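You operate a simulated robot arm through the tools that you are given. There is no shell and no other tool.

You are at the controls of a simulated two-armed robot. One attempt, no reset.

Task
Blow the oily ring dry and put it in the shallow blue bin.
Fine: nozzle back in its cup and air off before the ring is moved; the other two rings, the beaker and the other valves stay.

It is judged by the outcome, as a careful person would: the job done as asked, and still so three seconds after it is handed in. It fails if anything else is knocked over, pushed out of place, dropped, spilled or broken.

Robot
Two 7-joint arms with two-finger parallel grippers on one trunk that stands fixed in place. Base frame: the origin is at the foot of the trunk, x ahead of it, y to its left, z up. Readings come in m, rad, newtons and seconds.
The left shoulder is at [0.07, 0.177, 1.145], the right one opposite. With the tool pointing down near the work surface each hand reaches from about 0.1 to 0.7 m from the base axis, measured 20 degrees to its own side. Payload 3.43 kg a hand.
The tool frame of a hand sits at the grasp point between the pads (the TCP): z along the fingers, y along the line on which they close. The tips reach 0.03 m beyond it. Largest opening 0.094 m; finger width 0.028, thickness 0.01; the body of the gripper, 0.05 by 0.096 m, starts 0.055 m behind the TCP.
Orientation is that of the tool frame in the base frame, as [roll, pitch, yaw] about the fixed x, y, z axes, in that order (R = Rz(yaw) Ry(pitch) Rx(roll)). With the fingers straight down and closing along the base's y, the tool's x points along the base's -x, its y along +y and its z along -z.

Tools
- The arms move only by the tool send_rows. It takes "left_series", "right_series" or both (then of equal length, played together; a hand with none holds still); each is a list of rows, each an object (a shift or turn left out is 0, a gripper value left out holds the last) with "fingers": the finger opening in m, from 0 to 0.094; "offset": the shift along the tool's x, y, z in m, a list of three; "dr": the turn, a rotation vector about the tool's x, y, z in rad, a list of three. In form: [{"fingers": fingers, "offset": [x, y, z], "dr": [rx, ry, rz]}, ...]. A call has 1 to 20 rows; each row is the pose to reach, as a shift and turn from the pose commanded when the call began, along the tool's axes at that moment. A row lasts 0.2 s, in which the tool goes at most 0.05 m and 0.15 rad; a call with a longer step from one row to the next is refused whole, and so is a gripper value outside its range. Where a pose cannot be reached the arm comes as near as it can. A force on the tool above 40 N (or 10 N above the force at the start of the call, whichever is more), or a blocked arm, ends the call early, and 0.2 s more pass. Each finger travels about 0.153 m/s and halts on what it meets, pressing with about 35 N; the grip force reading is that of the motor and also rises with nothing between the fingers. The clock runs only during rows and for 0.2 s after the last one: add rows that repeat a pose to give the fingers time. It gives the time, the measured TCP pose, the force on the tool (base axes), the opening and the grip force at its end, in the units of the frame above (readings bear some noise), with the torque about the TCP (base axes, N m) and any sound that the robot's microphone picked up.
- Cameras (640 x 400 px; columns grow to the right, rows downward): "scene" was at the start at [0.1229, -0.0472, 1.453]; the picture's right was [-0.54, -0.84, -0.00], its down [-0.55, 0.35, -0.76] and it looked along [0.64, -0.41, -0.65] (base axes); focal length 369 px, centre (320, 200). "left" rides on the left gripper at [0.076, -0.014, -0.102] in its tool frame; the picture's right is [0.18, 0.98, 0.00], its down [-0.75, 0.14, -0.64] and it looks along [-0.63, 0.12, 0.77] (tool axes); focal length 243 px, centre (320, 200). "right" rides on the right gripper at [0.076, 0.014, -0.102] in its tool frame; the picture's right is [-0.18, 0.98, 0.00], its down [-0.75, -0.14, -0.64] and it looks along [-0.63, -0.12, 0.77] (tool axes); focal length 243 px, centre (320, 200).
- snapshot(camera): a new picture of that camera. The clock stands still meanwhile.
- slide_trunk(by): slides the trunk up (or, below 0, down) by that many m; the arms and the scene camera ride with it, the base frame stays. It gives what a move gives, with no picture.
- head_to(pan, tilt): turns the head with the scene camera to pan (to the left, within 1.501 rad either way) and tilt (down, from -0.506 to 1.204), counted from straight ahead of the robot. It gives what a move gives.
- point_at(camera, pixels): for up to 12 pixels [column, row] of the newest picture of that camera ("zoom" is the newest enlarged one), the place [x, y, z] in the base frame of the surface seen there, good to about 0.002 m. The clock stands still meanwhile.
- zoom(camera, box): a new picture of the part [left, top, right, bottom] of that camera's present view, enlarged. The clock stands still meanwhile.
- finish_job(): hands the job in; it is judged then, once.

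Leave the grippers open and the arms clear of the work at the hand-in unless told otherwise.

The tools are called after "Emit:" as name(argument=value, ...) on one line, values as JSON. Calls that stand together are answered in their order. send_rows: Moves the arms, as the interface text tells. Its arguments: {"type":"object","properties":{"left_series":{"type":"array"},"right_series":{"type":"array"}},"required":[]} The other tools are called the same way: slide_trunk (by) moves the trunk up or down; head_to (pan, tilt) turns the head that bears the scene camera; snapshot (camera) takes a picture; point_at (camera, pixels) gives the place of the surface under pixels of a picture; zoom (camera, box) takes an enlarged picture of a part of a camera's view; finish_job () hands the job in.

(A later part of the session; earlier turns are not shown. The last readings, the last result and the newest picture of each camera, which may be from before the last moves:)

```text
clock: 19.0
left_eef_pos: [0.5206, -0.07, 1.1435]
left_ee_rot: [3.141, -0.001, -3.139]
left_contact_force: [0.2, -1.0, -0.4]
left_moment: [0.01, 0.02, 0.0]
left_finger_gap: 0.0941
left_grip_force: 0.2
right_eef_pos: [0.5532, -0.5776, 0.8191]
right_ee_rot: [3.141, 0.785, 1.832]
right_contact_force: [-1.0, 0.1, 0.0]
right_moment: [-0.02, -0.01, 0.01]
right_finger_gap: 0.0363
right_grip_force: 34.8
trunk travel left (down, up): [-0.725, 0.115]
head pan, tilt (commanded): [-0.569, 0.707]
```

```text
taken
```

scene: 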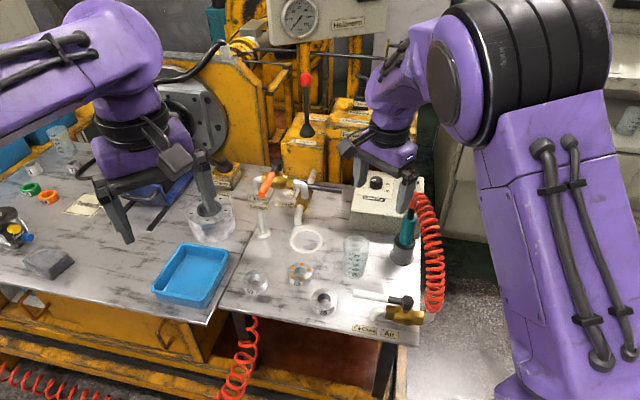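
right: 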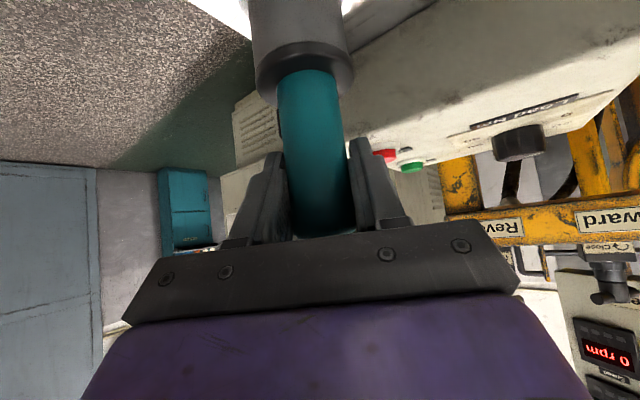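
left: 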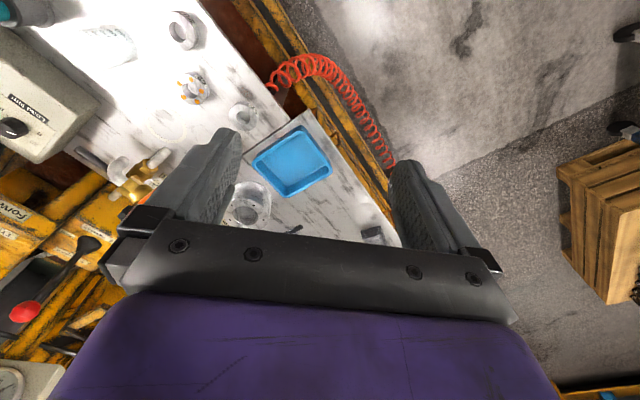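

The grip is firm at 0.036 m with no sideways load. I'll lift the nozzle straight up, 0.12 m to begin with, watching force and sound.

Emit:
send_rows(right_series=[{"fingers": 0.02, "offset": [-0.014, 0, -0.014]}, {"offset": [-0.028, 0, -0.028]}, {"offset": [-0.042, 0, -0.042]}, {"offset": [-0.056, 0, -0.056]}, {"offset": [-0.07, 0, -0.07]}, {"offset": [-0.085, 0, -0.085]}, {"offset": [-0.085, 0, -0.085]}])

Emit:
snapshot(camera="right")

Emit:
snapshot(camera="scene")

```text
clock: 20.6
left_eef_pos: [0.5217, -0.0705, 1.1444]
left_ee_rot: [3.139, -0.001, -3.138]
left_contact_force: [0.0, 0.4, 0.4]
left_moment: [-0.01, -0.02, -0.03]
left_finger_gap: 0.0936
left_grip_force: 0.1
right_eef_pos: [0.5513, -0.5786, 0.9373]
right_ee_rot: [-3.139, 0.786, 1.833]
right_contact_force: [0.7, -0.1, -1.1]
right_moment: [-0.01, 0.0, -0.01]
right_finger_gap: 0.0363
right_grip_force: 35.2
trunk travel left (down, up): [-0.725, 0.115]
head pan, tilt (commanded): [-0.569, 0.707]
```

```text
taken
```

right: 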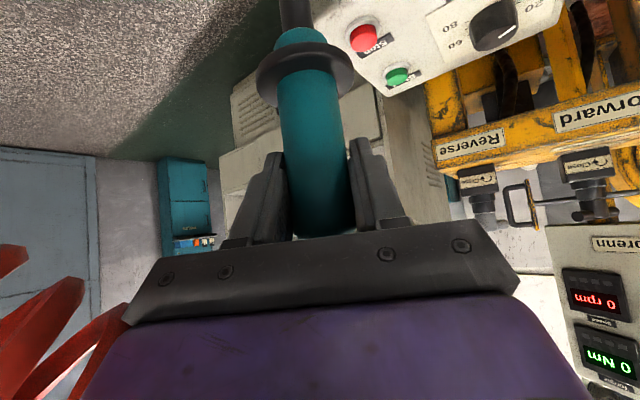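

```text
taken
```

scene: 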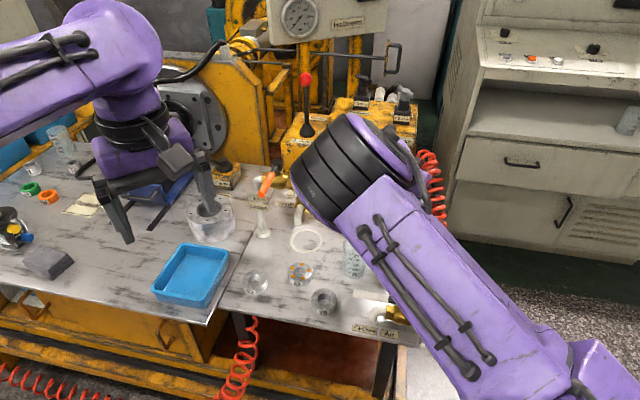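

The nozzle is out of the cup and hangs straight in the grip. I'll look closely at its lower part and tip (top of the wrist picture).

Emit:
zoom(camera="right", box=[220, 0, 400, 120])

Emit:
point_at(camera="right", pixels=[[296, 12], [300, 40], [305, 70], [310, 110], [318, 180]])

Emit:
zoom(camera="scene", box=[360, 130, 480, 350])

```text
3.33 times, centred on (310, 60) of right
```

zoom: 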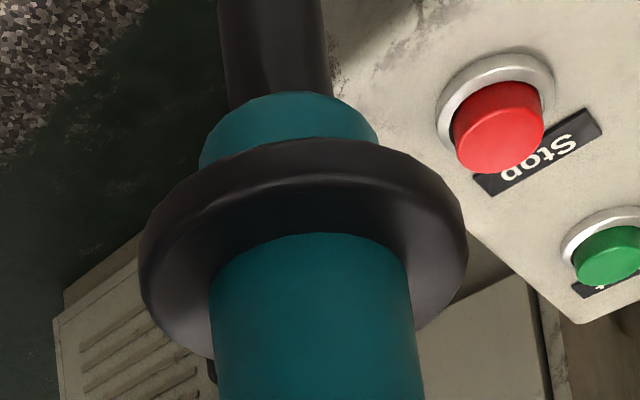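

```text
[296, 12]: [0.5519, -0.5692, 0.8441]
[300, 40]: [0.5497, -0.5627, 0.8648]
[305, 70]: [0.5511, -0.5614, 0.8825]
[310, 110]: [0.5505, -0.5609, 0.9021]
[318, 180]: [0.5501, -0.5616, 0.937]
```

```text
1.82 times, centred on (420, 240) of scene
```

zoom: 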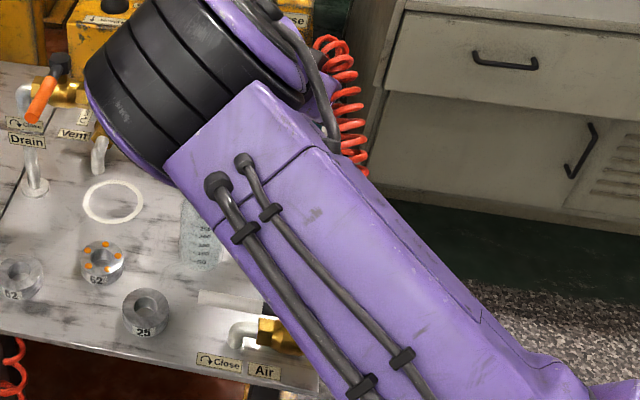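

The nozzle has a collar about 0.06 m below my grip and a black tip under it. Before carrying it to the ring, I'll move the left arm out of the way to the left so that the arms cannot meet.

Emit:
send_rows(left_series=[{"fingers": 0.094, "offset": [0.01, 0.04, 0]}, {"offset": [0.03, 0.08, 0]}, {"offset": [0.05, 0.12, 0]}, {"offset": [0.07, 0.16, 0]}, {"offset": [0.09, 0.2, 0]}, {"offset": [0.1, 0.24, 0]}, {"offset": [0.1, 0.28, 0]}, {"offset": [0.1, 0.28, 0]}])

Emit:
snapshot(camera="scene")

Emit:
snapshot(camera="left")

```text
clock: 22.4
left_eef_pos: [0.4202, 0.2085, 1.1441]
left_ee_rot: [3.139, 0.003, -3.139]
left_contact_force: [-0.3, -1.0, -0.3]
left_moment: [0.04, -0.01, -0.01]
left_finger_gap: 0.094
left_grip_force: 0.0
right_eef_pos: [0.5509, -0.5798, 0.9372]
right_ee_rot: [-3.141, 0.786, 1.833]
right_contact_force: [-0.8, 0.3, -1.9]
right_moment: [0.01, -0.02, -0.01]
right_finger_gap: 0.0364
right_grip_force: 35.3
trunk travel left (down, up): [-0.725, 0.115]
head pan, tilt (commanded): [-0.569, 0.707]
```

```text
taken
```

scene: 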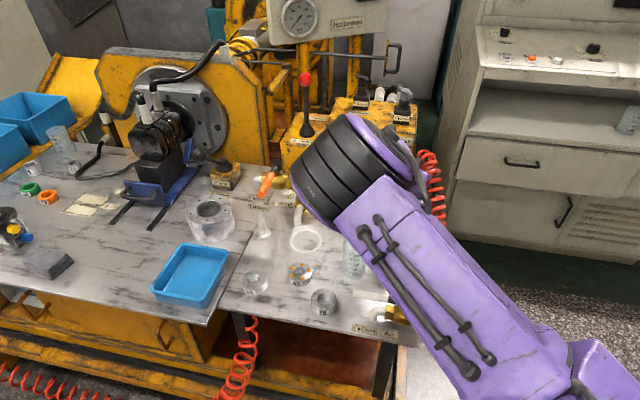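

```text
taken
```

left: 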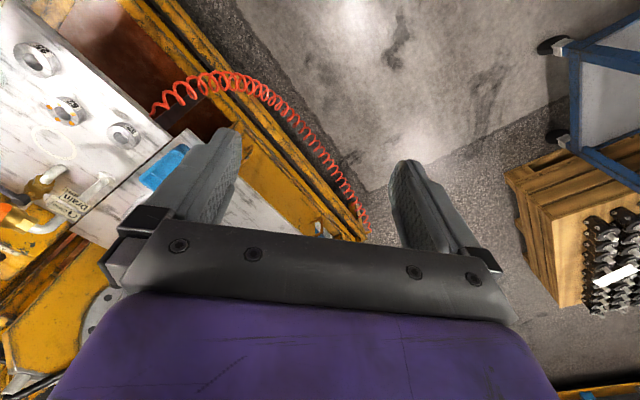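

The left arm is clear. Now I'll raise the nozzle to about 1.03 m and carry it around the robot's side of the beaker, so that its tip never points at the beaker, stopping halfway at (0.48,-0.42) to check.

Emit:
send_rows(right_series=[{"fingers": 0.02, "offset": [-0.0318, 0, -0.0318]}, {"offset": [-0.0636, 0, -0.0636]}, {"offset": [-0.042, -0.016, -0.0867]}, {"offset": [-0.0204, -0.0321, -0.1097]}, {"offset": [0.0012, -0.0481, -0.1328]}, {"offset": [0.0194, -0.0412, -0.151], "dr": [-0.0707, 0, -0.0707]}, {"offset": [0.0376, -0.0343, -0.1692], "dr": [-0.1414, 0, -0.1414]}, {"offset": [0.0558, -0.0274, -0.1874], "dr": [-0.2121, 0, -0.2121]}, {"offset": [0.0558, -0.0274, -0.1874], "dr": [-0.2121, 0, -0.2121]}])

Emit:
snapshot(camera="scene")

Emit:
snapshot(camera="right")

Emit:
snapshot(camera="left")

```text
clock: 23.9
left_eef_pos: [0.4215, 0.2108, 1.1446]
left_ee_rot: [-3.138, 0.0, -3.139]
left_contact_force: [-0.9, -1.0, 0.0]
left_moment: [0.01, -0.01, 0.0]
left_finger_gap: 0.094
left_grip_force: 0.0
right_eef_pos: [0.4416, -0.4752, 0.9458]
right_ee_rot: [-2.908, 0.676, 2.075]
right_contact_force: [0.3, 0.6, -1.0]
right_moment: [-0.04, -0.02, -0.04]
right_finger_gap: 0.0361
right_grip_force: 35.0
trunk travel left (down, up): [-0.725, 0.115]
head pan, tilt (commanded): [-0.569, 0.707]
stopped in row 7 (right hand): the arm was blocked; the commanded pose is now the measured one
```

```text
taken
```

scene: 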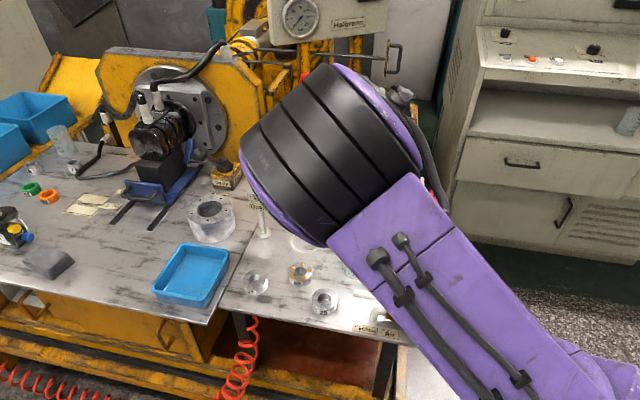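

```text
taken
```

right: 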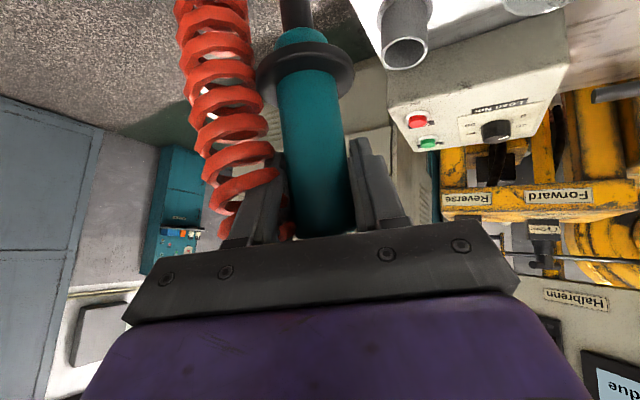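

```text
taken
```

left: 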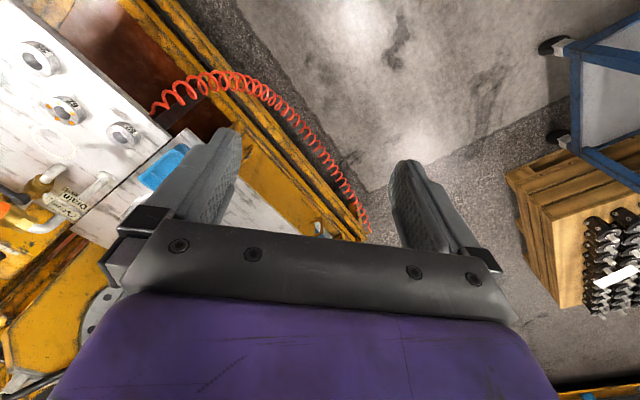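

The arm was blocked on the way (no force at the tool), stopping at (0.442,-0.475,0.946) with the nozzle leaning about 12°. It's still firmly held. I'll turn the head to see the arm's posture before choosing a better path.

Emit:
head_to(pan=-0.9, tilt=0.75)

Emit:
snapshot(camera="scene")

```text
clock: 24.7
left_eef_pos: [0.4203, 0.2094, 1.146]
left_ee_rot: [3.142, 0.002, -3.14]
left_contact_force: [-0.5, 0.0, -0.3]
left_moment: [0.0, 0.0, -0.02]
left_finger_gap: 0.0938
left_grip_force: 0.1
right_eef_pos: [0.4405, -0.4758, 0.947]
right_ee_rot: [-2.909, 0.676, 2.077]
right_contact_force: [1.9, -0.9, -1.1]
right_moment: [0.0, -0.03, -0.01]
right_finger_gap: 0.0363
right_grip_force: 35.2
trunk travel left (down, up): [-0.725, 0.115]
head pan, tilt (commanded): [-0.901, 0.75]
```

```text
taken
```

scene: 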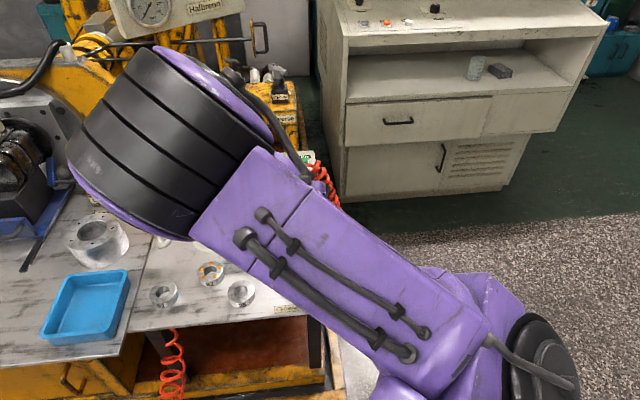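

The elbow is folded sharply with the hand too near the body. Raising the trunk gives the arm more room and lifts the nozzle further above the bench, so I'll slide the trunk up 0.11 m.

Emit:
slide_trunk(by=0.11)

Emit:
snapshot(camera="right")

```text
clock: 26.1
left_eef_pos: [0.4208, 0.2095, 1.2534]
left_ee_rot: [3.141, 0.001, -3.138]
left_contact_force: [-0.3, -0.8, -0.4]
left_moment: [-0.01, -0.01, -0.02]
left_finger_gap: 0.094
left_grip_force: 0.0
right_eef_pos: [0.4414, -0.4756, 1.0576]
right_ee_rot: [-2.91, 0.675, 2.076]
right_contact_force: [0.4, -0.8, -0.9]
right_moment: [0.0, -0.01, -0.03]
right_finger_gap: 0.0361
right_grip_force: 35.1
trunk travel left (down, up): [-0.835, 0.005]
head pan, tilt (commanded): [-0.901, 0.75]
```

```text
taken
```

right: 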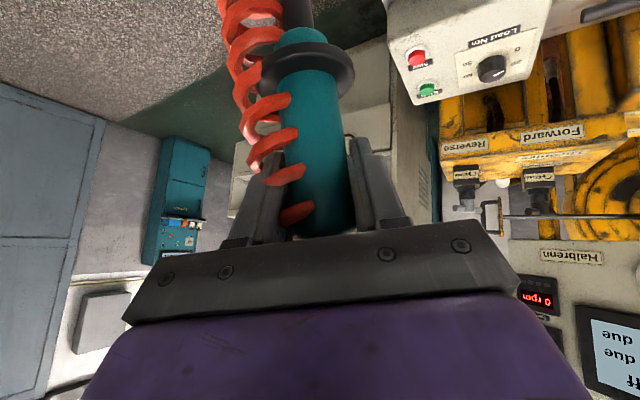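

The coil overlaps the nozzle harmlessly here, so it doesn't act as an obstacle. I'll straighten the nozzle to upright and move to (0.51,-0.47,1.03), still on the robot's side of the beaker.

Emit:
send_rows(right_series=[{"fingers": 0.02, "offset": [-0.0016, 0.0234, 0.0079], "dr": [-0.0228, -0.029, 0.0645]}, {"offset": [-0.0033, 0.0467, 0.0159], "dr": [-0.0456, -0.0579, 0.1289]}, {"offset": [-0.0049, 0.0701, 0.0238], "dr": [-0.0684, -0.0869, 0.1934]}, {"offset": [-0.0049, 0.0701, 0.0238], "dr": [-0.0684, -0.0869, 0.1934]}])

```text
clock: 27.1
left_eef_pos: [0.4199, 0.2088, 1.2544]
left_ee_rot: [3.141, 0.001, -3.139]
left_contact_force: [-0.4, 0.1, -0.2]
left_moment: [0.0, 0.01, -0.01]
left_finger_gap: 0.0937
left_grip_force: 0.1
right_eef_pos: [0.5109, -0.471, 1.031]
right_ee_rot: [3.141, 0.792, 1.838]
right_contact_force: [-0.2, 0.3, -1.1]
right_moment: [-0.01, -0.01, 0.04]
right_finger_gap: 0.036
right_grip_force: 35.0
trunk travel left (down, up): [-0.835, 0.005]
head pan, tilt (commanded): [-0.901, 0.75]
```

It is upright again at (0.511,-0.471,1.031). Next I'll carry it between the beaker and ring 25 toward ring 62, keeping the tip well above everything, and stop above the oily ring at TCP z≈0.98.

Emit:
send_rows(right_series=[{"fingers": 0.02, "offset": [0.0277, 0.01, -0.0058]}, {"offset": [0.0554, 0.02, -0.0116]}, {"offset": [0.071, 0.0424, -0.013]}, {"offset": [0.0867, 0.0648, -0.0145]}, {"offset": [0.0963, 0.0917, -0.0241]}, {"offset": [0.1059, 0.1186, -0.0337]}, {"offset": [0.1113, 0.1398, -0.0391]}, {"offset": [0.1168, 0.1611, -0.0446]}, {"offset": [0.1168, 0.1611, -0.0446]}])

Emit:
snapshot(camera="right")

Emit:
snapshot(camera="scene")

Emit:
snapshot(camera="left")

```text
clock: 29.1
left_eef_pos: [0.4206, 0.2083, 1.2536]
left_ee_rot: [3.142, 0.002, -3.14]
left_contact_force: [0.3, -0.2, 0.3]
left_moment: [0.0, 0.02, 0.02]
left_finger_gap: 0.094
left_grip_force: 0.0
right_eef_pos: [0.6354, -0.3162, 0.9786]
right_ee_rot: [-3.141, 0.789, 1.839]
right_contact_force: [0.3, -0.3, -1.9]
right_moment: [0.0, -0.02, 0.01]
right_finger_gap: 0.0363
right_grip_force: 34.7
trunk travel left (down, up): [-0.835, 0.005]
head pan, tilt (commanded): [-0.901, 0.75]
```

```text
taken
```

right: 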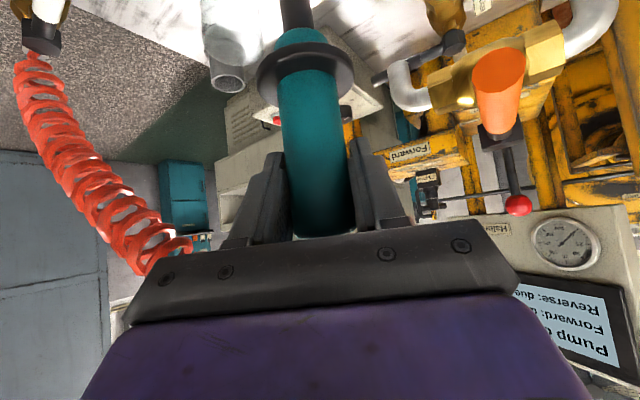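

```text
taken
```

scene: 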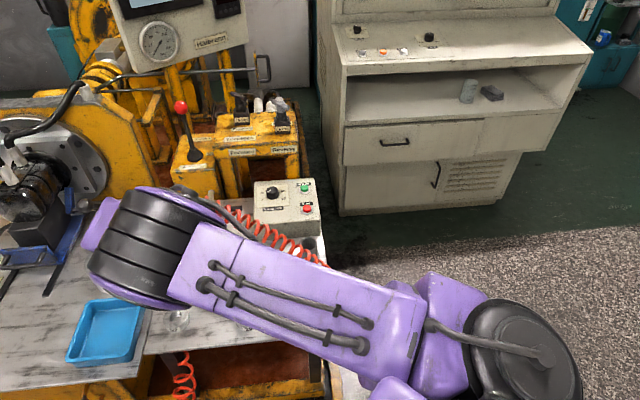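

```text
taken
```

left: 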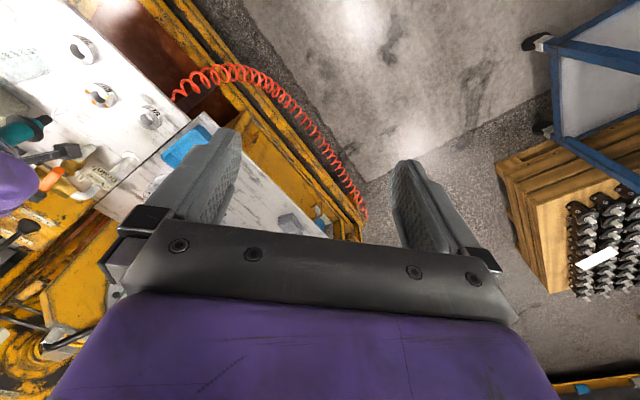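

The nozzle is now above the oily ring, but my arm hides it from the head camera. The left camera just catches it at its left edge (20,130). I'll turn the left hand in place by 1.3 rad so that its camera looks at the ring.

Emit:
send_rows(left_series=[{"offset": [0, 0, 0], "dr": [0, 0, 0.13]}, {"offset": [0, 0, 0], "dr": [0, 0, 0.26]}, {"offset": [0, 0, 0], "dr": [0, 0, 0.39]}, {"offset": [0, 0, 0], "dr": [0, 0, 0.52]}, {"offset": [0, 0, 0], "dr": [0, 0, 0.65]}, {"offset": [0, 0, 0], "dr": [0, 0, 0.78]}, {"offset": [0, 0, 0], "dr": [0, 0, 0.91]}, {"offset": [0, 0, 0], "dr": [0, 0, 1.04]}, {"offset": [0, 0, 0], "dr": [0, 0, 1.17]}, {"offset": [0, 0, 0], "dr": [0, 0, 1.3]}])

Emit:
snapshot(camera="left")

```text
clock: 31.3
left_eef_pos: [0.4214, 0.2095, 1.2549]
left_ee_rot: [3.141, -0.001, 1.841]
left_contact_force: [-0.5, 0.8, 0.8]
left_moment: [0.02, 0.02, 0.03]
left_finger_gap: 0.0938
left_grip_force: 0.1
right_eef_pos: [0.6369, -0.3176, 0.9774]
right_ee_rot: [-3.141, 0.791, 1.838]
right_contact_force: [0.1, 0.4, -1.7]
right_moment: [-0.01, 0.0, 0.05]
right_finger_gap: 0.0365
right_grip_force: 35.0
trunk travel left (down, up): [-0.835, 0.005]
head pan, tilt (commanded): [-0.901, 0.75]
```

```text
taken
```

left: 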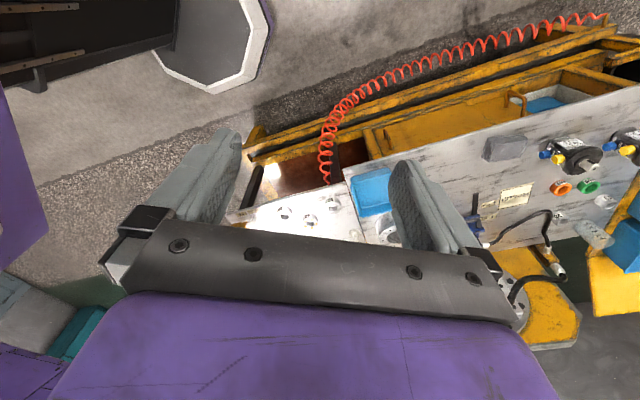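

The rings are at (285,212), (310,218), (335,205) in the left view, with the nozzle just hidden behind the left palm. I'll tilt the left hand upward by 0.45 rad to bring them up into clear view.

Emit:
send_rows(left_series=[{"offset": [0, 0, 0], "dr": [0, -0.12, 0]}, {"offset": [0, 0, 0], "dr": [0, -0.24, 0]}, {"offset": [0, 0, 0], "dr": [0, -0.36, 0]}, {"offset": [0, 0, 0], "dr": [0, -0.48, 0]}, {"offset": [0, 0, 0], "dr": [0, -0.48, 0]}])

Emit:
snapshot(camera="left")

```text
clock: 32.5
left_eef_pos: [0.4204, 0.2094, 1.2546]
left_ee_rot: [3.139, 0.482, 1.844]
left_contact_force: [1.0, -0.5, -0.6]
left_moment: [0.01, 0.01, -0.04]
left_finger_gap: 0.0942
left_grip_force: 0.0
right_eef_pos: [0.636, -0.3172, 0.9789]
right_ee_rot: [3.141, 0.79, 1.838]
right_contact_force: [0.5, 0.3, -1.5]
right_moment: [-0.02, 0.04, -0.01]
right_finger_gap: 0.0364
right_grip_force: 35.1
trunk travel left (down, up): [-0.835, 0.005]
head pan, tilt (commanded): [-0.901, 0.75]
```

```text
taken
```

left: 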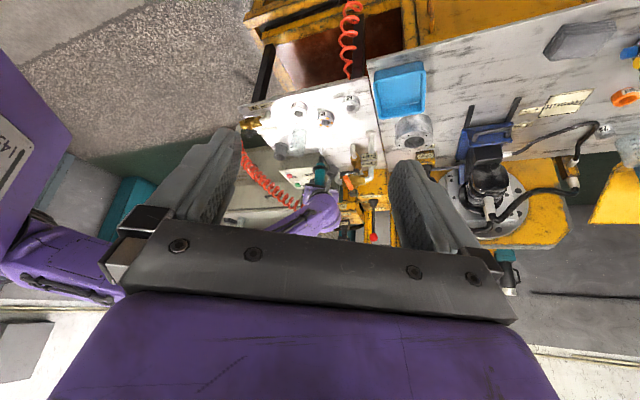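

Now the left camera shows the rings, the nozzle in the right hand at (318,175), the bin and the bench. I'll enlarge that part.

Emit:
zoom(camera="left", box=[230, 70, 400, 230])

Emit:
zoom(camera="left", box=[280, 90, 370, 190])

```text
2.50 times, centred on (315, 150) of left
```

zoom: 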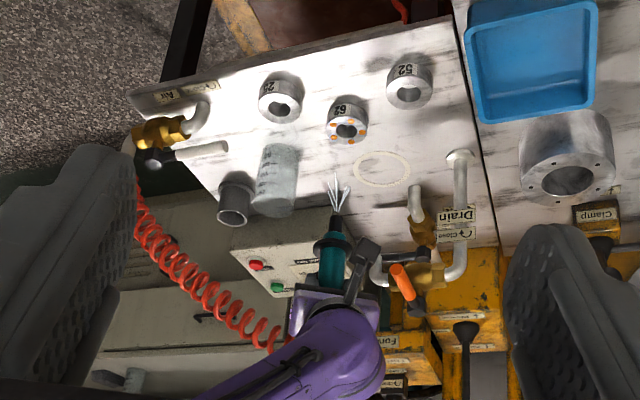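

```text
4.00 times, centred on (325, 140) of left
```

zoom: 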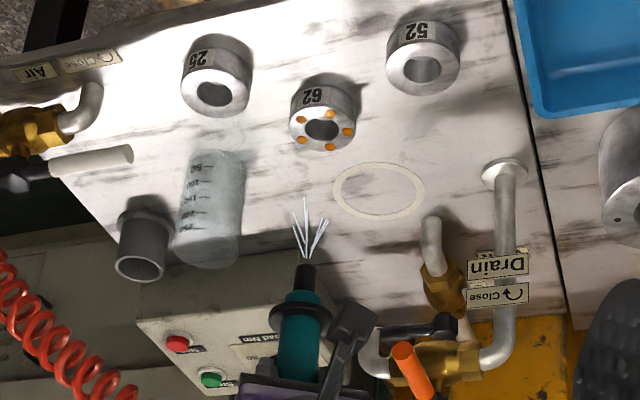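

Air is visibly blowing out of the nozzle tip at (305,260) of the enlargement. I'll measure the tip, the jet's reach and the ring from this view.

Emit:
point_at(camera="zoom", pixels=[[305, 266], [304, 285], [300, 300], [300, 330], [322, 128], [297, 128], [349, 128], [321, 108], [322, 150], [325, 143], [304, 205], [380, 190]])

```text
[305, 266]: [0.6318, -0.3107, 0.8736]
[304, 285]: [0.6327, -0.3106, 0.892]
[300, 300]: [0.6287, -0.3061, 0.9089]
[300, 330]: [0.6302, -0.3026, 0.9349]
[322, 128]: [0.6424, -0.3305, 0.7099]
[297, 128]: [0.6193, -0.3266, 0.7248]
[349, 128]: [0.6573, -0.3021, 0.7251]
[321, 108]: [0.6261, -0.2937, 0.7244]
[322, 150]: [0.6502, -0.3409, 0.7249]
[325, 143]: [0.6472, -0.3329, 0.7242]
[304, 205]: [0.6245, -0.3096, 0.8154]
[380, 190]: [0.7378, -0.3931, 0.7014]
```

The tip is 0.107 m below my TCP and points at the centre of ring 62 (about (0.638,-0.316), top z 0.725). I'll lower it straight down until the tip is about 0.04 m above the ring.

Emit:
send_rows(right_series=[{"fingers": 0.02, "offset": [0.0156, 0.001, 0.0156]}, {"offset": [0.0315, 0.0015, 0.0315]}, {"offset": [0.047, 0.0015, 0.047]}, {"offset": [0.061, 0.0015, 0.061]}, {"offset": [0.0745, 0.0015, 0.0745]}, {"offset": [0.0745, 0.0015, 0.0745]}, {"offset": [0.0745, 0.0015, 0.0745]}])

Emit:
snapshot(camera="left")

Emit:
zoom(camera="left", box=[280, 80, 370, 180])

```text
clock: 34.1
left_eef_pos: [0.4212, 0.2099, 1.2528]
left_ee_rot: [3.141, 0.482, 1.842]
left_contact_force: [-0.4, -0.3, 0.1]
left_moment: [-0.04, 0.01, -0.01]
left_finger_gap: 0.0941
left_grip_force: 0.0
right_eef_pos: [0.637, -0.3161, 0.8729]
right_ee_rot: [3.141, 0.791, 1.839]
right_contact_force: [0.2, 0.5, -1.5]
right_moment: [-0.03, -0.04, 0.04]
right_finger_gap: 0.0364
right_grip_force: 35.0
trunk travel left (down, up): [-0.835, 0.005]
head pan, tilt (commanded): [-0.901, 0.75]
```

```text
taken
```

left: 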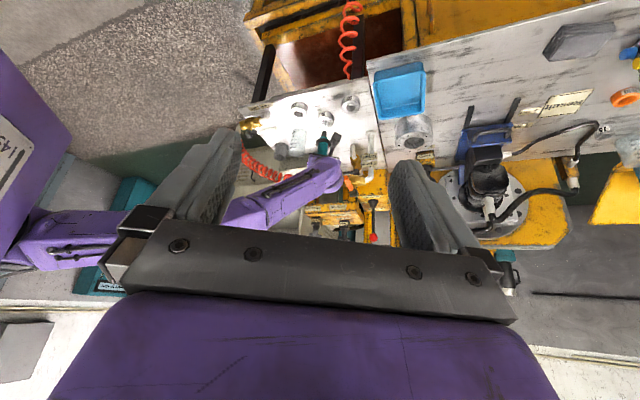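

```text
4.00 times, centred on (325, 130) of left
```

zoom: 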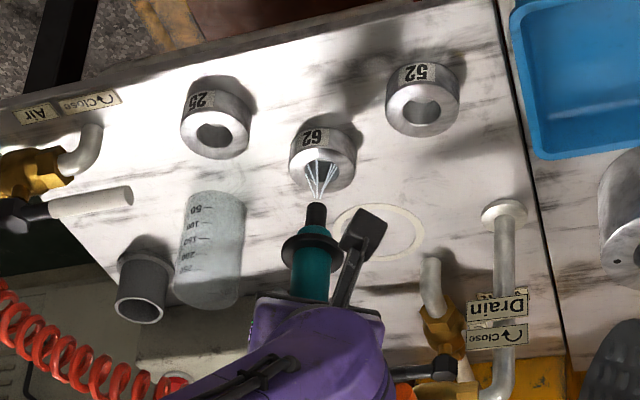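

The jet hits ring 62 and the orange drops already seem to be gone. I'll enlarge further to check.

Emit:
zoom(camera="left", box=[310, 98, 345, 130])

```text
12.50 times, centred on (328, 114) of left
```

zoom: 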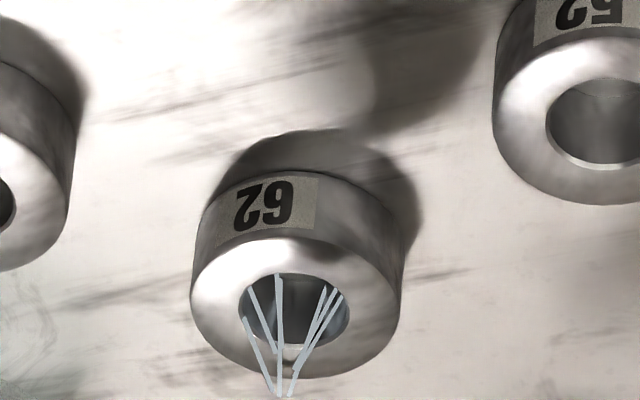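

The ring's face is clean now. To be sure it's thoroughly dry, I'll blow for a couple more seconds while moving the jet in a small 12 mm circle, then check again.

Emit:
send_rows(right_series=[{"fingers": 0.02, "offset": [-0.0022, 0.0116, 0.0022]}, {"offset": [-0.0022, 0.0116, 0.0022]}, {"offset": [0.0082, 0.0031, -0.0082]}, {"offset": [0.0082, 0.0031, -0.0082]}, {"offset": [0.0022, -0.0116, -0.0022]}, {"offset": [0.0022, -0.0116, -0.0022]}, {"offset": [-0.0082, -0.0031, 0.0082]}, {"offset": [-0.0082, -0.0031, 0.0082]}, {"offset": [0, 0, 0]}, {"offset": [0, 0, 0]}, {"offset": [0, 0, 0]}, {"offset": [0, 0, 0]}])

Emit:
zoom(camera="left", box=[305, 93, 350, 130])

Emit:
zoom(camera="left", box=[240, 70, 400, 190])

```text
clock: 36.7
left_eef_pos: [0.4206, 0.2109, 1.2534]
left_ee_rot: [3.141, 0.482, 1.843]
left_contact_force: [-0.2, 0.3, 0.3]
left_moment: [-0.02, -0.01, -0.03]
left_finger_gap: 0.094
left_grip_force: 0.1
right_eef_pos: [0.6364, -0.3164, 0.8743]
right_ee_rot: [-3.141, 0.791, 1.837]
right_contact_force: [-0.1, -0.4, -1.9]
right_moment: [0.01, 0.02, 0.0]
right_finger_gap: 0.0363
right_grip_force: 35.0
trunk travel left (down, up): [-0.835, 0.005]
head pan, tilt (commanded): [-0.901, 0.75]
```

```text
10.81 times, centred on (328, 112) of left
```

zoom: 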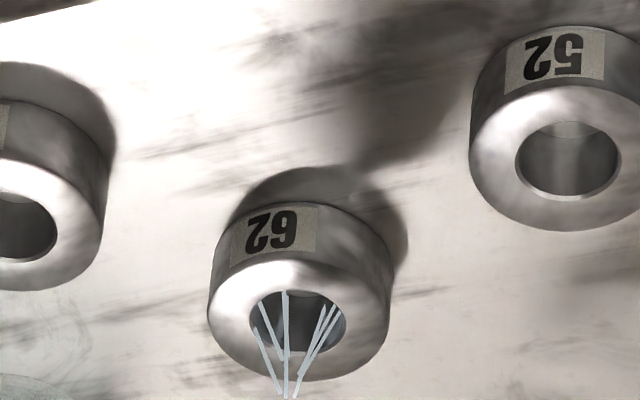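

```text
3.33 times, centred on (320, 130) of left
```

zoom: 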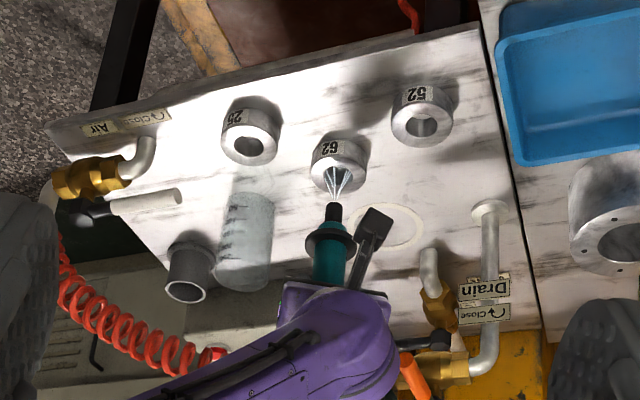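

The ring is dry and all three rings and the beaker are where they were. Now I'll carry the nozzle back by the same route: up, between beaker and ring 25, to (0.511,-0.471,1.03).

Emit:
send_rows(right_series=[{"fingers": 0.02, "offset": [-0.025, -0.0015, -0.025]}, {"offset": [-0.05, -0.0015, -0.05]}, {"offset": [-0.0745, -0.0015, -0.0745]}, {"offset": [-0.08, -0.0227, -0.069]}, {"offset": [-0.0854, -0.044, -0.0636]}, {"offset": [-0.095, -0.0709, -0.054]}, {"offset": [-0.1046, -0.0978, -0.0444]}, {"offset": [-0.1203, -0.1202, -0.043]}, {"offset": [-0.1359, -0.1426, -0.0415]}, {"offset": [-0.1636, -0.1526, -0.0357]}, {"offset": [-0.1913, -0.1626, -0.0299]}, {"offset": [-0.1913, -0.1626, -0.0299]}])

Emit:
zoom(camera="left", box=[240, 70, 400, 190])

```text
clock: 39.3
left_eef_pos: [0.4208, 0.2101, 1.2547]
left_ee_rot: [3.14, 0.479, 1.843]
left_contact_force: [0.2, -0.5, 0.0]
left_moment: [-0.01, 0.0, 0.0]
left_finger_gap: 0.0939
left_grip_force: 0.0
right_eef_pos: [0.5109, -0.4694, 1.0308]
right_ee_rot: [-3.141, 0.792, 1.839]
right_contact_force: [0.0, 0.9, -1.6]
right_moment: [0.07, 0.01, 0.0]
right_finger_gap: 0.0362
right_grip_force: 34.6
trunk travel left (down, up): [-0.835, 0.005]
head pan, tilt (commanded): [-0.901, 0.75]
```

```text
3.33 times, centred on (320, 130) of left
```

zoom: 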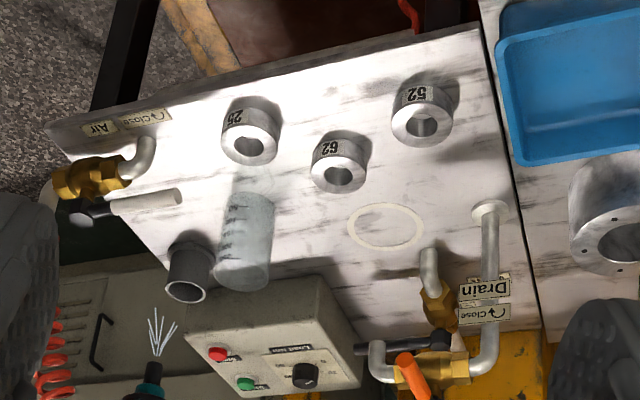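

I'm back at (0.511,-0.469,1.031). I'll check the empty cup's mouth at (187,290) of this enlargement to get its exact centre.

Emit:
zoom(camera="left", box=[272, 128, 302, 164])

```text
11.11 times, centred on (287, 146) of left
```

zoom: 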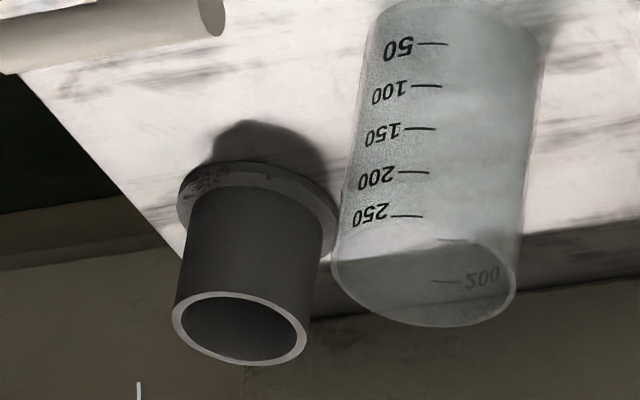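

Emit:
point_at(camera="zoom", pixels=[[177, 318], [303, 345], [225, 294], [250, 362], [190, 300], [294, 352], [205, 350], [285, 312]])

```text
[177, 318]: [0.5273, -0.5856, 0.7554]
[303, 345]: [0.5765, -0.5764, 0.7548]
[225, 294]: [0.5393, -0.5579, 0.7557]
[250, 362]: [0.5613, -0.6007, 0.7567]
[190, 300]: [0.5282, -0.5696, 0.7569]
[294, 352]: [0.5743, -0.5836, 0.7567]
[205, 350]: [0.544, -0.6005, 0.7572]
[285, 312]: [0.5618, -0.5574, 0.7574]
```

The cup mouth is centred at (0.5515,-0.579), rim z 0.756, outer radius 0.024. I'll bring the nozzle over it and lower it until the tip is just above the rim (TCP z≈0.90), with a small tilt correction.

Emit:
send_rows(right_series=[{"fingers": 0.02, "offset": [-0.0115, 0.0033, 0.0293], "dr": [0, 0.002, 0]}, {"offset": [-0.023, 0.0066, 0.0587], "dr": [0, 0.003, 0]}, {"offset": [-0.0344, 0.0098, 0.088], "dr": [0, 0.005, 0]}, {"offset": [-0.0459, 0.0131, 0.1173], "dr": [0, 0.006, 0]}, {"offset": [-0.027, 0.0131, 0.1362], "dr": [0, 0.006, 0]}, {"offset": [-0.0082, 0.0131, 0.155], "dr": [0, 0.006, 0]}, {"offset": [0.0107, 0.0131, 0.1739], "dr": [0, 0.006, 0]}, {"offset": [0.0107, 0.0131, 0.1739], "dr": [0, 0.006, 0]}])

Emit:
zoom(camera="left", box=[262, 118, 312, 178])

Emit:
snapshot(camera="right")

Emit:
snapshot(camera="scene")

```text
clock: 41.1
left_eef_pos: [0.4206, 0.2094, 1.2545]
left_ee_rot: [3.14, 0.481, 1.843]
left_contact_force: [-0.1, 0.7, -0.2]
left_moment: [0.01, -0.03, 0.0]
left_finger_gap: 0.0942
left_grip_force: 0.0
right_eef_pos: [0.5544, -0.5773, 0.9007]
right_ee_rot: [-3.142, 0.786, 1.838]
right_contact_force: [-0.8, 0.2, -0.7]
right_moment: [0.02, 0.01, -0.03]
right_finger_gap: 0.0362
right_grip_force: 35.1
trunk travel left (down, up): [-0.835, 0.005]
head pan, tilt (commanded): [-0.901, 0.75]
```

```text
6.67 times, centred on (287, 148) of left
```

zoom: 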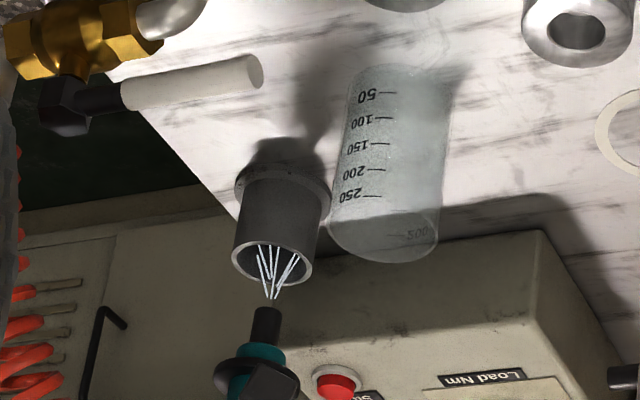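

```text
taken
```

right: 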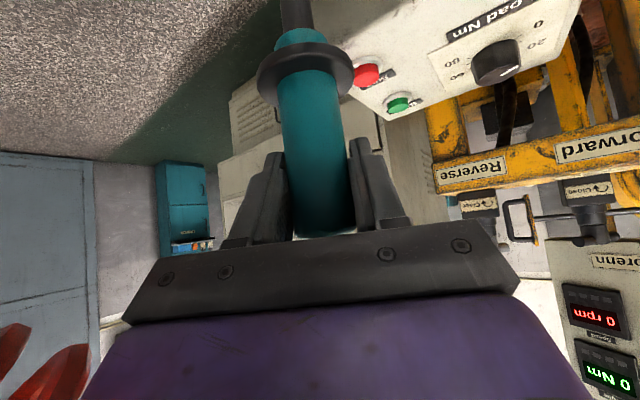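

```text
taken
```

scene: 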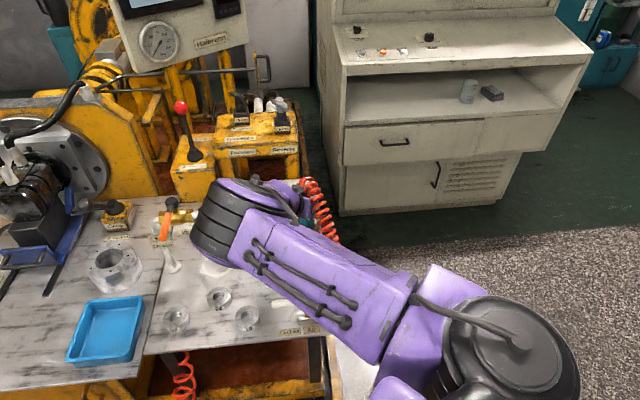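

The jet goes straight into the cup. I'll check the tip's sideways position against the cup centre.

Emit:
zoom(camera="left", box=[270, 140, 302, 180])

```text
10.00 times, centred on (286, 160) of left
```

zoom: 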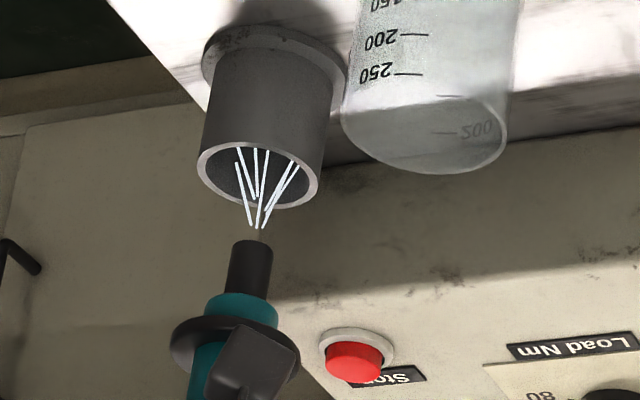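

Emit:
point_at(camera="zoom", pixels=[[252, 248], [250, 265], [232, 270], [268, 270], [248, 285], [200, 165], [316, 188], [258, 145], [258, 208]])

```text
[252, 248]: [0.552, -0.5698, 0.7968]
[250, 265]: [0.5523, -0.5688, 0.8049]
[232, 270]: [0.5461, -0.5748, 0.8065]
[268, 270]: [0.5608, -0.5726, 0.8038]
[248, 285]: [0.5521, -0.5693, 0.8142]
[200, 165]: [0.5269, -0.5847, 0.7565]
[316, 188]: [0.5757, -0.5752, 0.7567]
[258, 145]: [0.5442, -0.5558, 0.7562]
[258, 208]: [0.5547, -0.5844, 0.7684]
```

The tip axis is within 2–3 mm of the cup centre. I'll correct by about (-0.002,-0.002) and lower it into the cup to the height where I picked it up (TCP z≈0.819), slowly at the end.

Emit:
send_rows(right_series=[{"fingers": 0.02, "offset": [-0.0009, -0.0022, 0.0009]}, {"offset": [0.0171, -0.0022, 0.0189]}, {"offset": [0.0341, -0.0022, 0.0359]}, {"offset": [0.0441, -0.0022, 0.0459]}, {"offset": [0.0511, -0.0022, 0.0529]}, {"offset": [0.0541, -0.0022, 0.0559]}, {"offset": [0.0561, -0.0022, 0.0579]}, {"offset": [0.0561, -0.0022, 0.0579]}])

Emit:
zoom(camera="left", box=[262, 118, 312, 178])

Emit:
snapshot(camera="right")

```text
clock: 42.9
left_eef_pos: [0.422, 0.2095, 1.2539]
left_ee_rot: [3.141, 0.479, 1.843]
left_contact_force: [0.8, -0.1, 0.3]
left_moment: [0.0, 0.03, 0.01]
left_finger_gap: 0.0939
left_grip_force: 0.0
right_eef_pos: [0.5516, -0.5797, 0.8197]
right_ee_rot: [-3.14, 0.786, 1.838]
right_contact_force: [0.4, 0.4, -0.8]
right_moment: [-0.01, 0.01, -0.03]
right_finger_gap: 0.0363
right_grip_force: 35.3
trunk travel left (down, up): [-0.835, 0.005]
head pan, tilt (commanded): [-0.901, 0.75]
```

```text
6.67 times, centred on (287, 148) of left
```

zoom: 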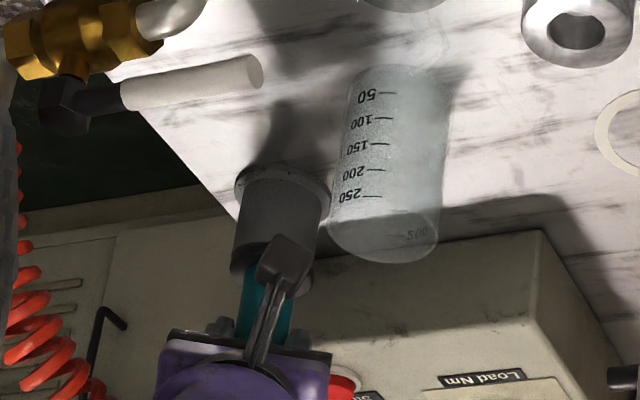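

```text
taken
```

right: 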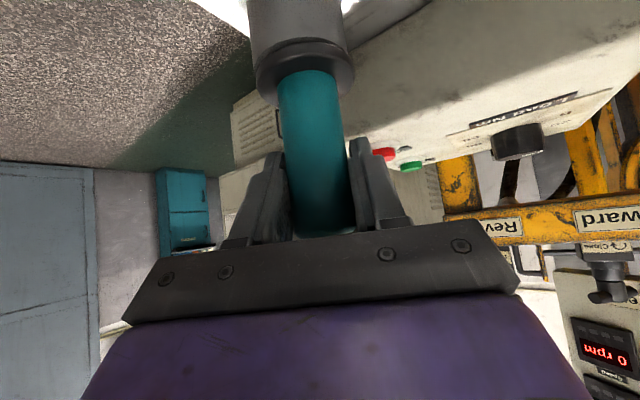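

It looks the same as when I first gripped it, with the collar at the cup rim. I'll press down another 1.5 mm to feel for seating before letting go.

Emit:
send_rows(right_series=[{"fingers": 0.02, "offset": [0.0006, 0, 0.0006]}, {"offset": [0.0011, 0, 0.0011]}, {"offset": [0.0011, 0, 0.0011]}])

Emit:
zoom(camera="right", box=[220, 0, 400, 120])

```text
clock: 43.7
left_eef_pos: [0.4204, 0.2101, 1.254]
left_ee_rot: [3.139, 0.481, 1.844]
left_contact_force: [0.7, -0.5, 0.4]
left_moment: [0.0, -0.01, 0.01]
left_finger_gap: 0.0939
left_grip_force: 0.1
right_eef_pos: [0.5519, -0.5789, 0.8195]
right_ee_rot: [3.14, 0.786, 1.837]
right_contact_force: [0.4, 0.0, 1.6]
right_moment: [-0.03, -0.11, 0.02]
right_finger_gap: 0.0362
right_grip_force: 35.0
trunk travel left (down, up): [-0.835, 0.005]
head pan, tilt (commanded): [-0.901, 0.75]
```

```text
3.33 times, centred on (310, 60) of right
```

zoom: 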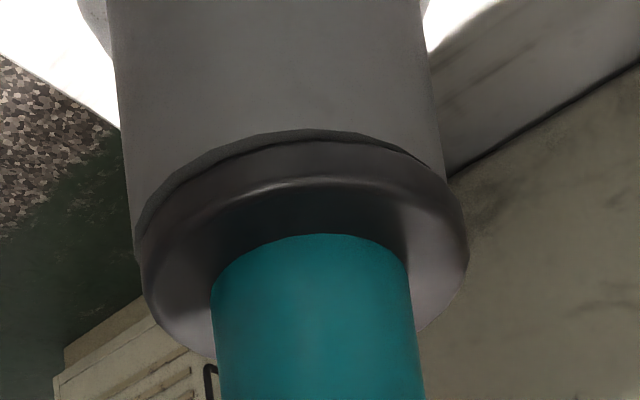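

The force turned from -0.8 to +1.6 N upward, and the collar sits flush on the rim: it is seated. I'll open the fingers to 0.06 and check that it stands.

Emit:
send_rows(right_series=[{"fingers": 0.038, "offset": [0, 0, 0]}, {"fingers": 0.045, "offset": [0, 0, 0]}, {"fingers": 0.06, "offset": [0, 0, 0]}, {"fingers": 0.06, "offset": [0, 0, 0]}])

Emit:
snapshot(camera="right")

```text
clock: 44.7
left_eef_pos: [0.4199, 0.2108, 1.2537]
left_ee_rot: [3.141, 0.48, 1.843]
left_contact_force: [-0.6, 0.6, 0.8]
left_moment: [0.01, -0.03, 0.01]
left_finger_gap: 0.094
left_grip_force: 0.0
right_eef_pos: [0.5515, -0.5801, 0.8197]
right_ee_rot: [-3.141, 0.785, 1.837]
right_contact_force: [-0.6, -0.1, -1.0]
right_moment: [0.0, 0.02, -0.01]
right_finger_gap: 0.0599
right_grip_force: 0.1
trunk travel left (down, up): [-0.835, 0.005]
head pan, tilt (commanded): [-0.901, 0.75]
```

```text
taken
```

right: 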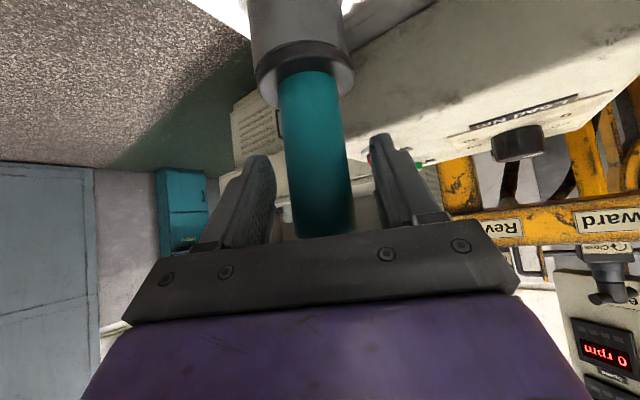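

The nozzle stands upright in the cup with both fingers clear. I'll withdraw straight back 0.15 m along the tool axis.

Emit:
send_rows(right_series=[{"fingers": 0.06, "offset": [0, 0, -0.02]}, {"offset": [0, 0, -0.05]}, {"offset": [0, 0, -0.08]}, {"offset": [0, 0, -0.115]}, {"offset": [0, 0, -0.15]}, {"offset": [0, 0, -0.15]}])

Emit:
snapshot(camera="right")

Emit:
zoom(camera="left", box=[240, 70, 400, 190])

```text
clock: 46.1
left_eef_pos: [0.4211, 0.2071, 1.2537]
left_ee_rot: [3.14, 0.481, 1.842]
left_contact_force: [0.6, -0.3, 0.7]
left_moment: [0.02, -0.03, 0.02]
left_finger_gap: 0.094
left_grip_force: 0.1
right_eef_pos: [0.5252, -0.4797, 0.9233]
right_ee_rot: [3.142, 0.784, 1.839]
right_contact_force: [0.8, 0.2, -0.4]
right_moment: [0.0, -0.01, 0.01]
right_finger_gap: 0.0599
right_grip_force: 0.0
trunk travel left (down, up): [-0.835, 0.005]
head pan, tilt (commanded): [-0.901, 0.75]
```

```text
taken
```

right: 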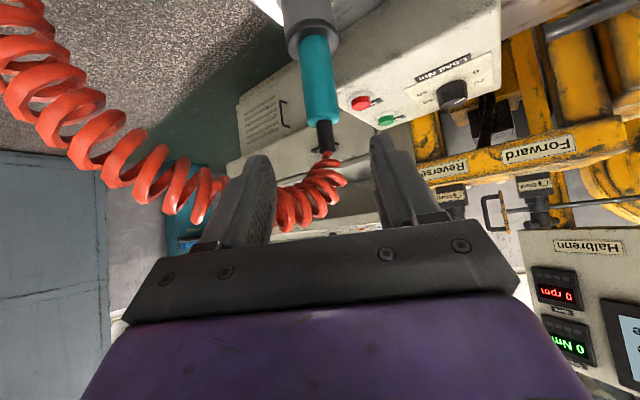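

```text
3.33 times, centred on (320, 130) of left
```

zoom: 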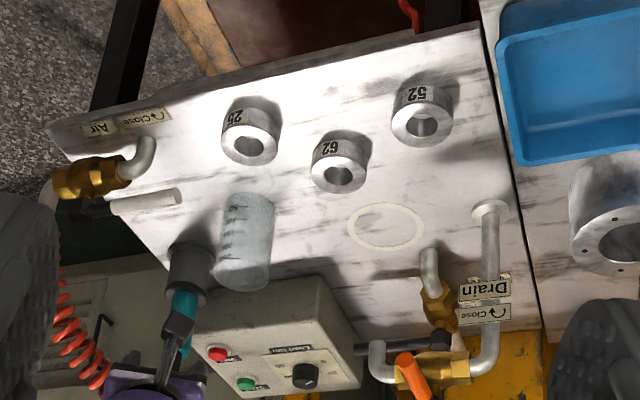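

The nozzle is back in its cup with the coil as before. Next is closing the air. I'll bring the hand upright, up to about (0.51,-0.43,1.03).

Emit:
send_rows(right_series=[{"fingers": 0.05, "offset": [-0.0056, -0.0003, -0.0179], "dr": [0, 0.131, 0]}, {"offset": [-0.0113, -0.0005, -0.0359], "dr": [0, 0.262, 0]}, {"offset": [-0.0169, -0.0008, -0.0538], "dr": [0, 0.393, 0]}, {"offset": [-0.0225, -0.001, -0.0717], "dr": [0, 0.524, 0]}, {"offset": [-0.0282, -0.0013, -0.0897], "dr": [0, 0.655, 0]}, {"offset": [-0.0338, -0.0015, -0.1076], "dr": [0, 0.785, 0]}, {"offset": [-0.0338, -0.0015, -0.1076], "dr": [0, 0.785, 0]}])

```text
clock: 47.7
left_eef_pos: [0.4199, 0.2103, 1.2546]
left_ee_rot: [3.141, 0.483, 1.842]
left_contact_force: [-0.6, 0.3, -0.1]
left_moment: [-0.03, -0.01, 0.01]
left_finger_gap: 0.0939
left_grip_force: 0.1
right_eef_pos: [0.5096, -0.4274, 1.0252]
right_ee_rot: [-3.141, -0.002, 1.84]
right_contact_force: [0.7, 0.3, 0.4]
right_moment: [0.02, 0.03, 0.03]
right_finger_gap: 0.0501
right_grip_force: 0.0
trunk travel left (down, up): [-0.835, 0.005]
head pan, tilt (commanded): [-0.901, 0.75]
```

The hand is upright. I'll turn it counter-clockwise by 2.09 rad and move to the near side of the open handle, (0.41,-0.361,0.95).

Emit:
send_rows(right_series=[{"fingers": 0.05, "offset": [0.006, -0.0052, 0.005], "dr": [0, 0, -0.139]}, {"offset": [0.0121, -0.0104, 0.01], "dr": [0, 0, -0.278]}, {"offset": [0.0181, -0.0157, 0.015], "dr": [0, 0, -0.417]}, {"offset": [0.0241, -0.0209, 0.02], "dr": [0, 0, -0.557]}, {"offset": [0.0302, -0.0261, 0.025], "dr": [0, 0, -0.696]}, {"offset": [0.0362, -0.0313, 0.03], "dr": [0, 0, -0.835]}, {"offset": [0.0422, -0.0365, 0.035], "dr": [0, 0, -0.974]}, {"offset": [0.0483, -0.0418, 0.04], "dr": [0, 0, -1.113]}, {"offset": [0.0543, -0.047, 0.045], "dr": [0, 0, -1.252]}, {"offset": [0.0603, -0.0522, 0.05], "dr": [0, 0, -1.391]}, {"offset": [0.0664, -0.0574, 0.055], "dr": [0, 0, -1.53]}, {"offset": [0.0724, -0.0626, 0.06], "dr": [0, 0, -1.67]}, {"offset": [0.0784, -0.0679, 0.065], "dr": [0, 0, -1.809]}, {"offset": [0.0845, -0.0731, 0.07], "dr": [0, 0, -1.948]}, {"offset": [0.0905, -0.0783, 0.075], "dr": [0, 0, -2.087]}, {"offset": [0.0905, -0.0783, 0.075], "dr": [0, 0, -2.087]}])

Emit:
snapshot(camera="right")

Emit:
snapshot(camera="scene")

```text
clock: 51.1
left_eef_pos: [0.4191, 0.2087, 1.2536]
left_ee_rot: [3.138, 0.481, 1.845]
left_contact_force: [-0.3, 0.0, 0.3]
left_moment: [0.04, -0.01, -0.05]
left_finger_gap: 0.094
left_grip_force: 0.0
right_eef_pos: [0.4102, -0.3609, 0.9488]
right_ee_rot: [-3.14, 0.0, -2.356]
right_contact_force: [-0.3, -0.1, 0.1]
right_moment: [0.01, -0.04, 0.01]
right_finger_gap: 0.0502
right_grip_force: 0.1
trunk travel left (down, up): [-0.835, 0.005]
head pan, tilt (commanded): [-0.901, 0.75]
```

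```text
taken
```

right: 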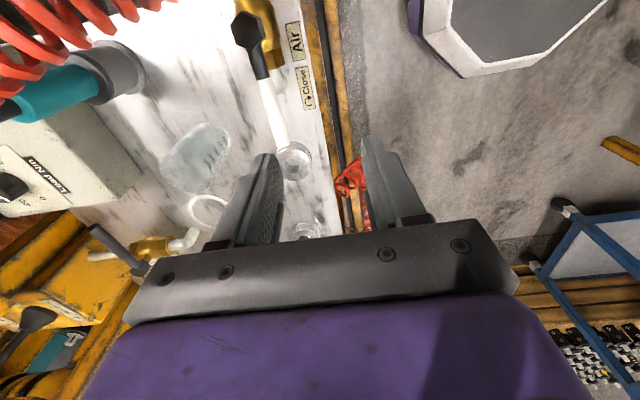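

```text
taken
```

scene: 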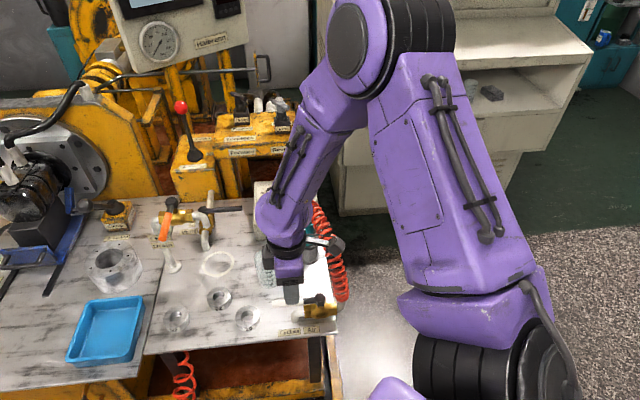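

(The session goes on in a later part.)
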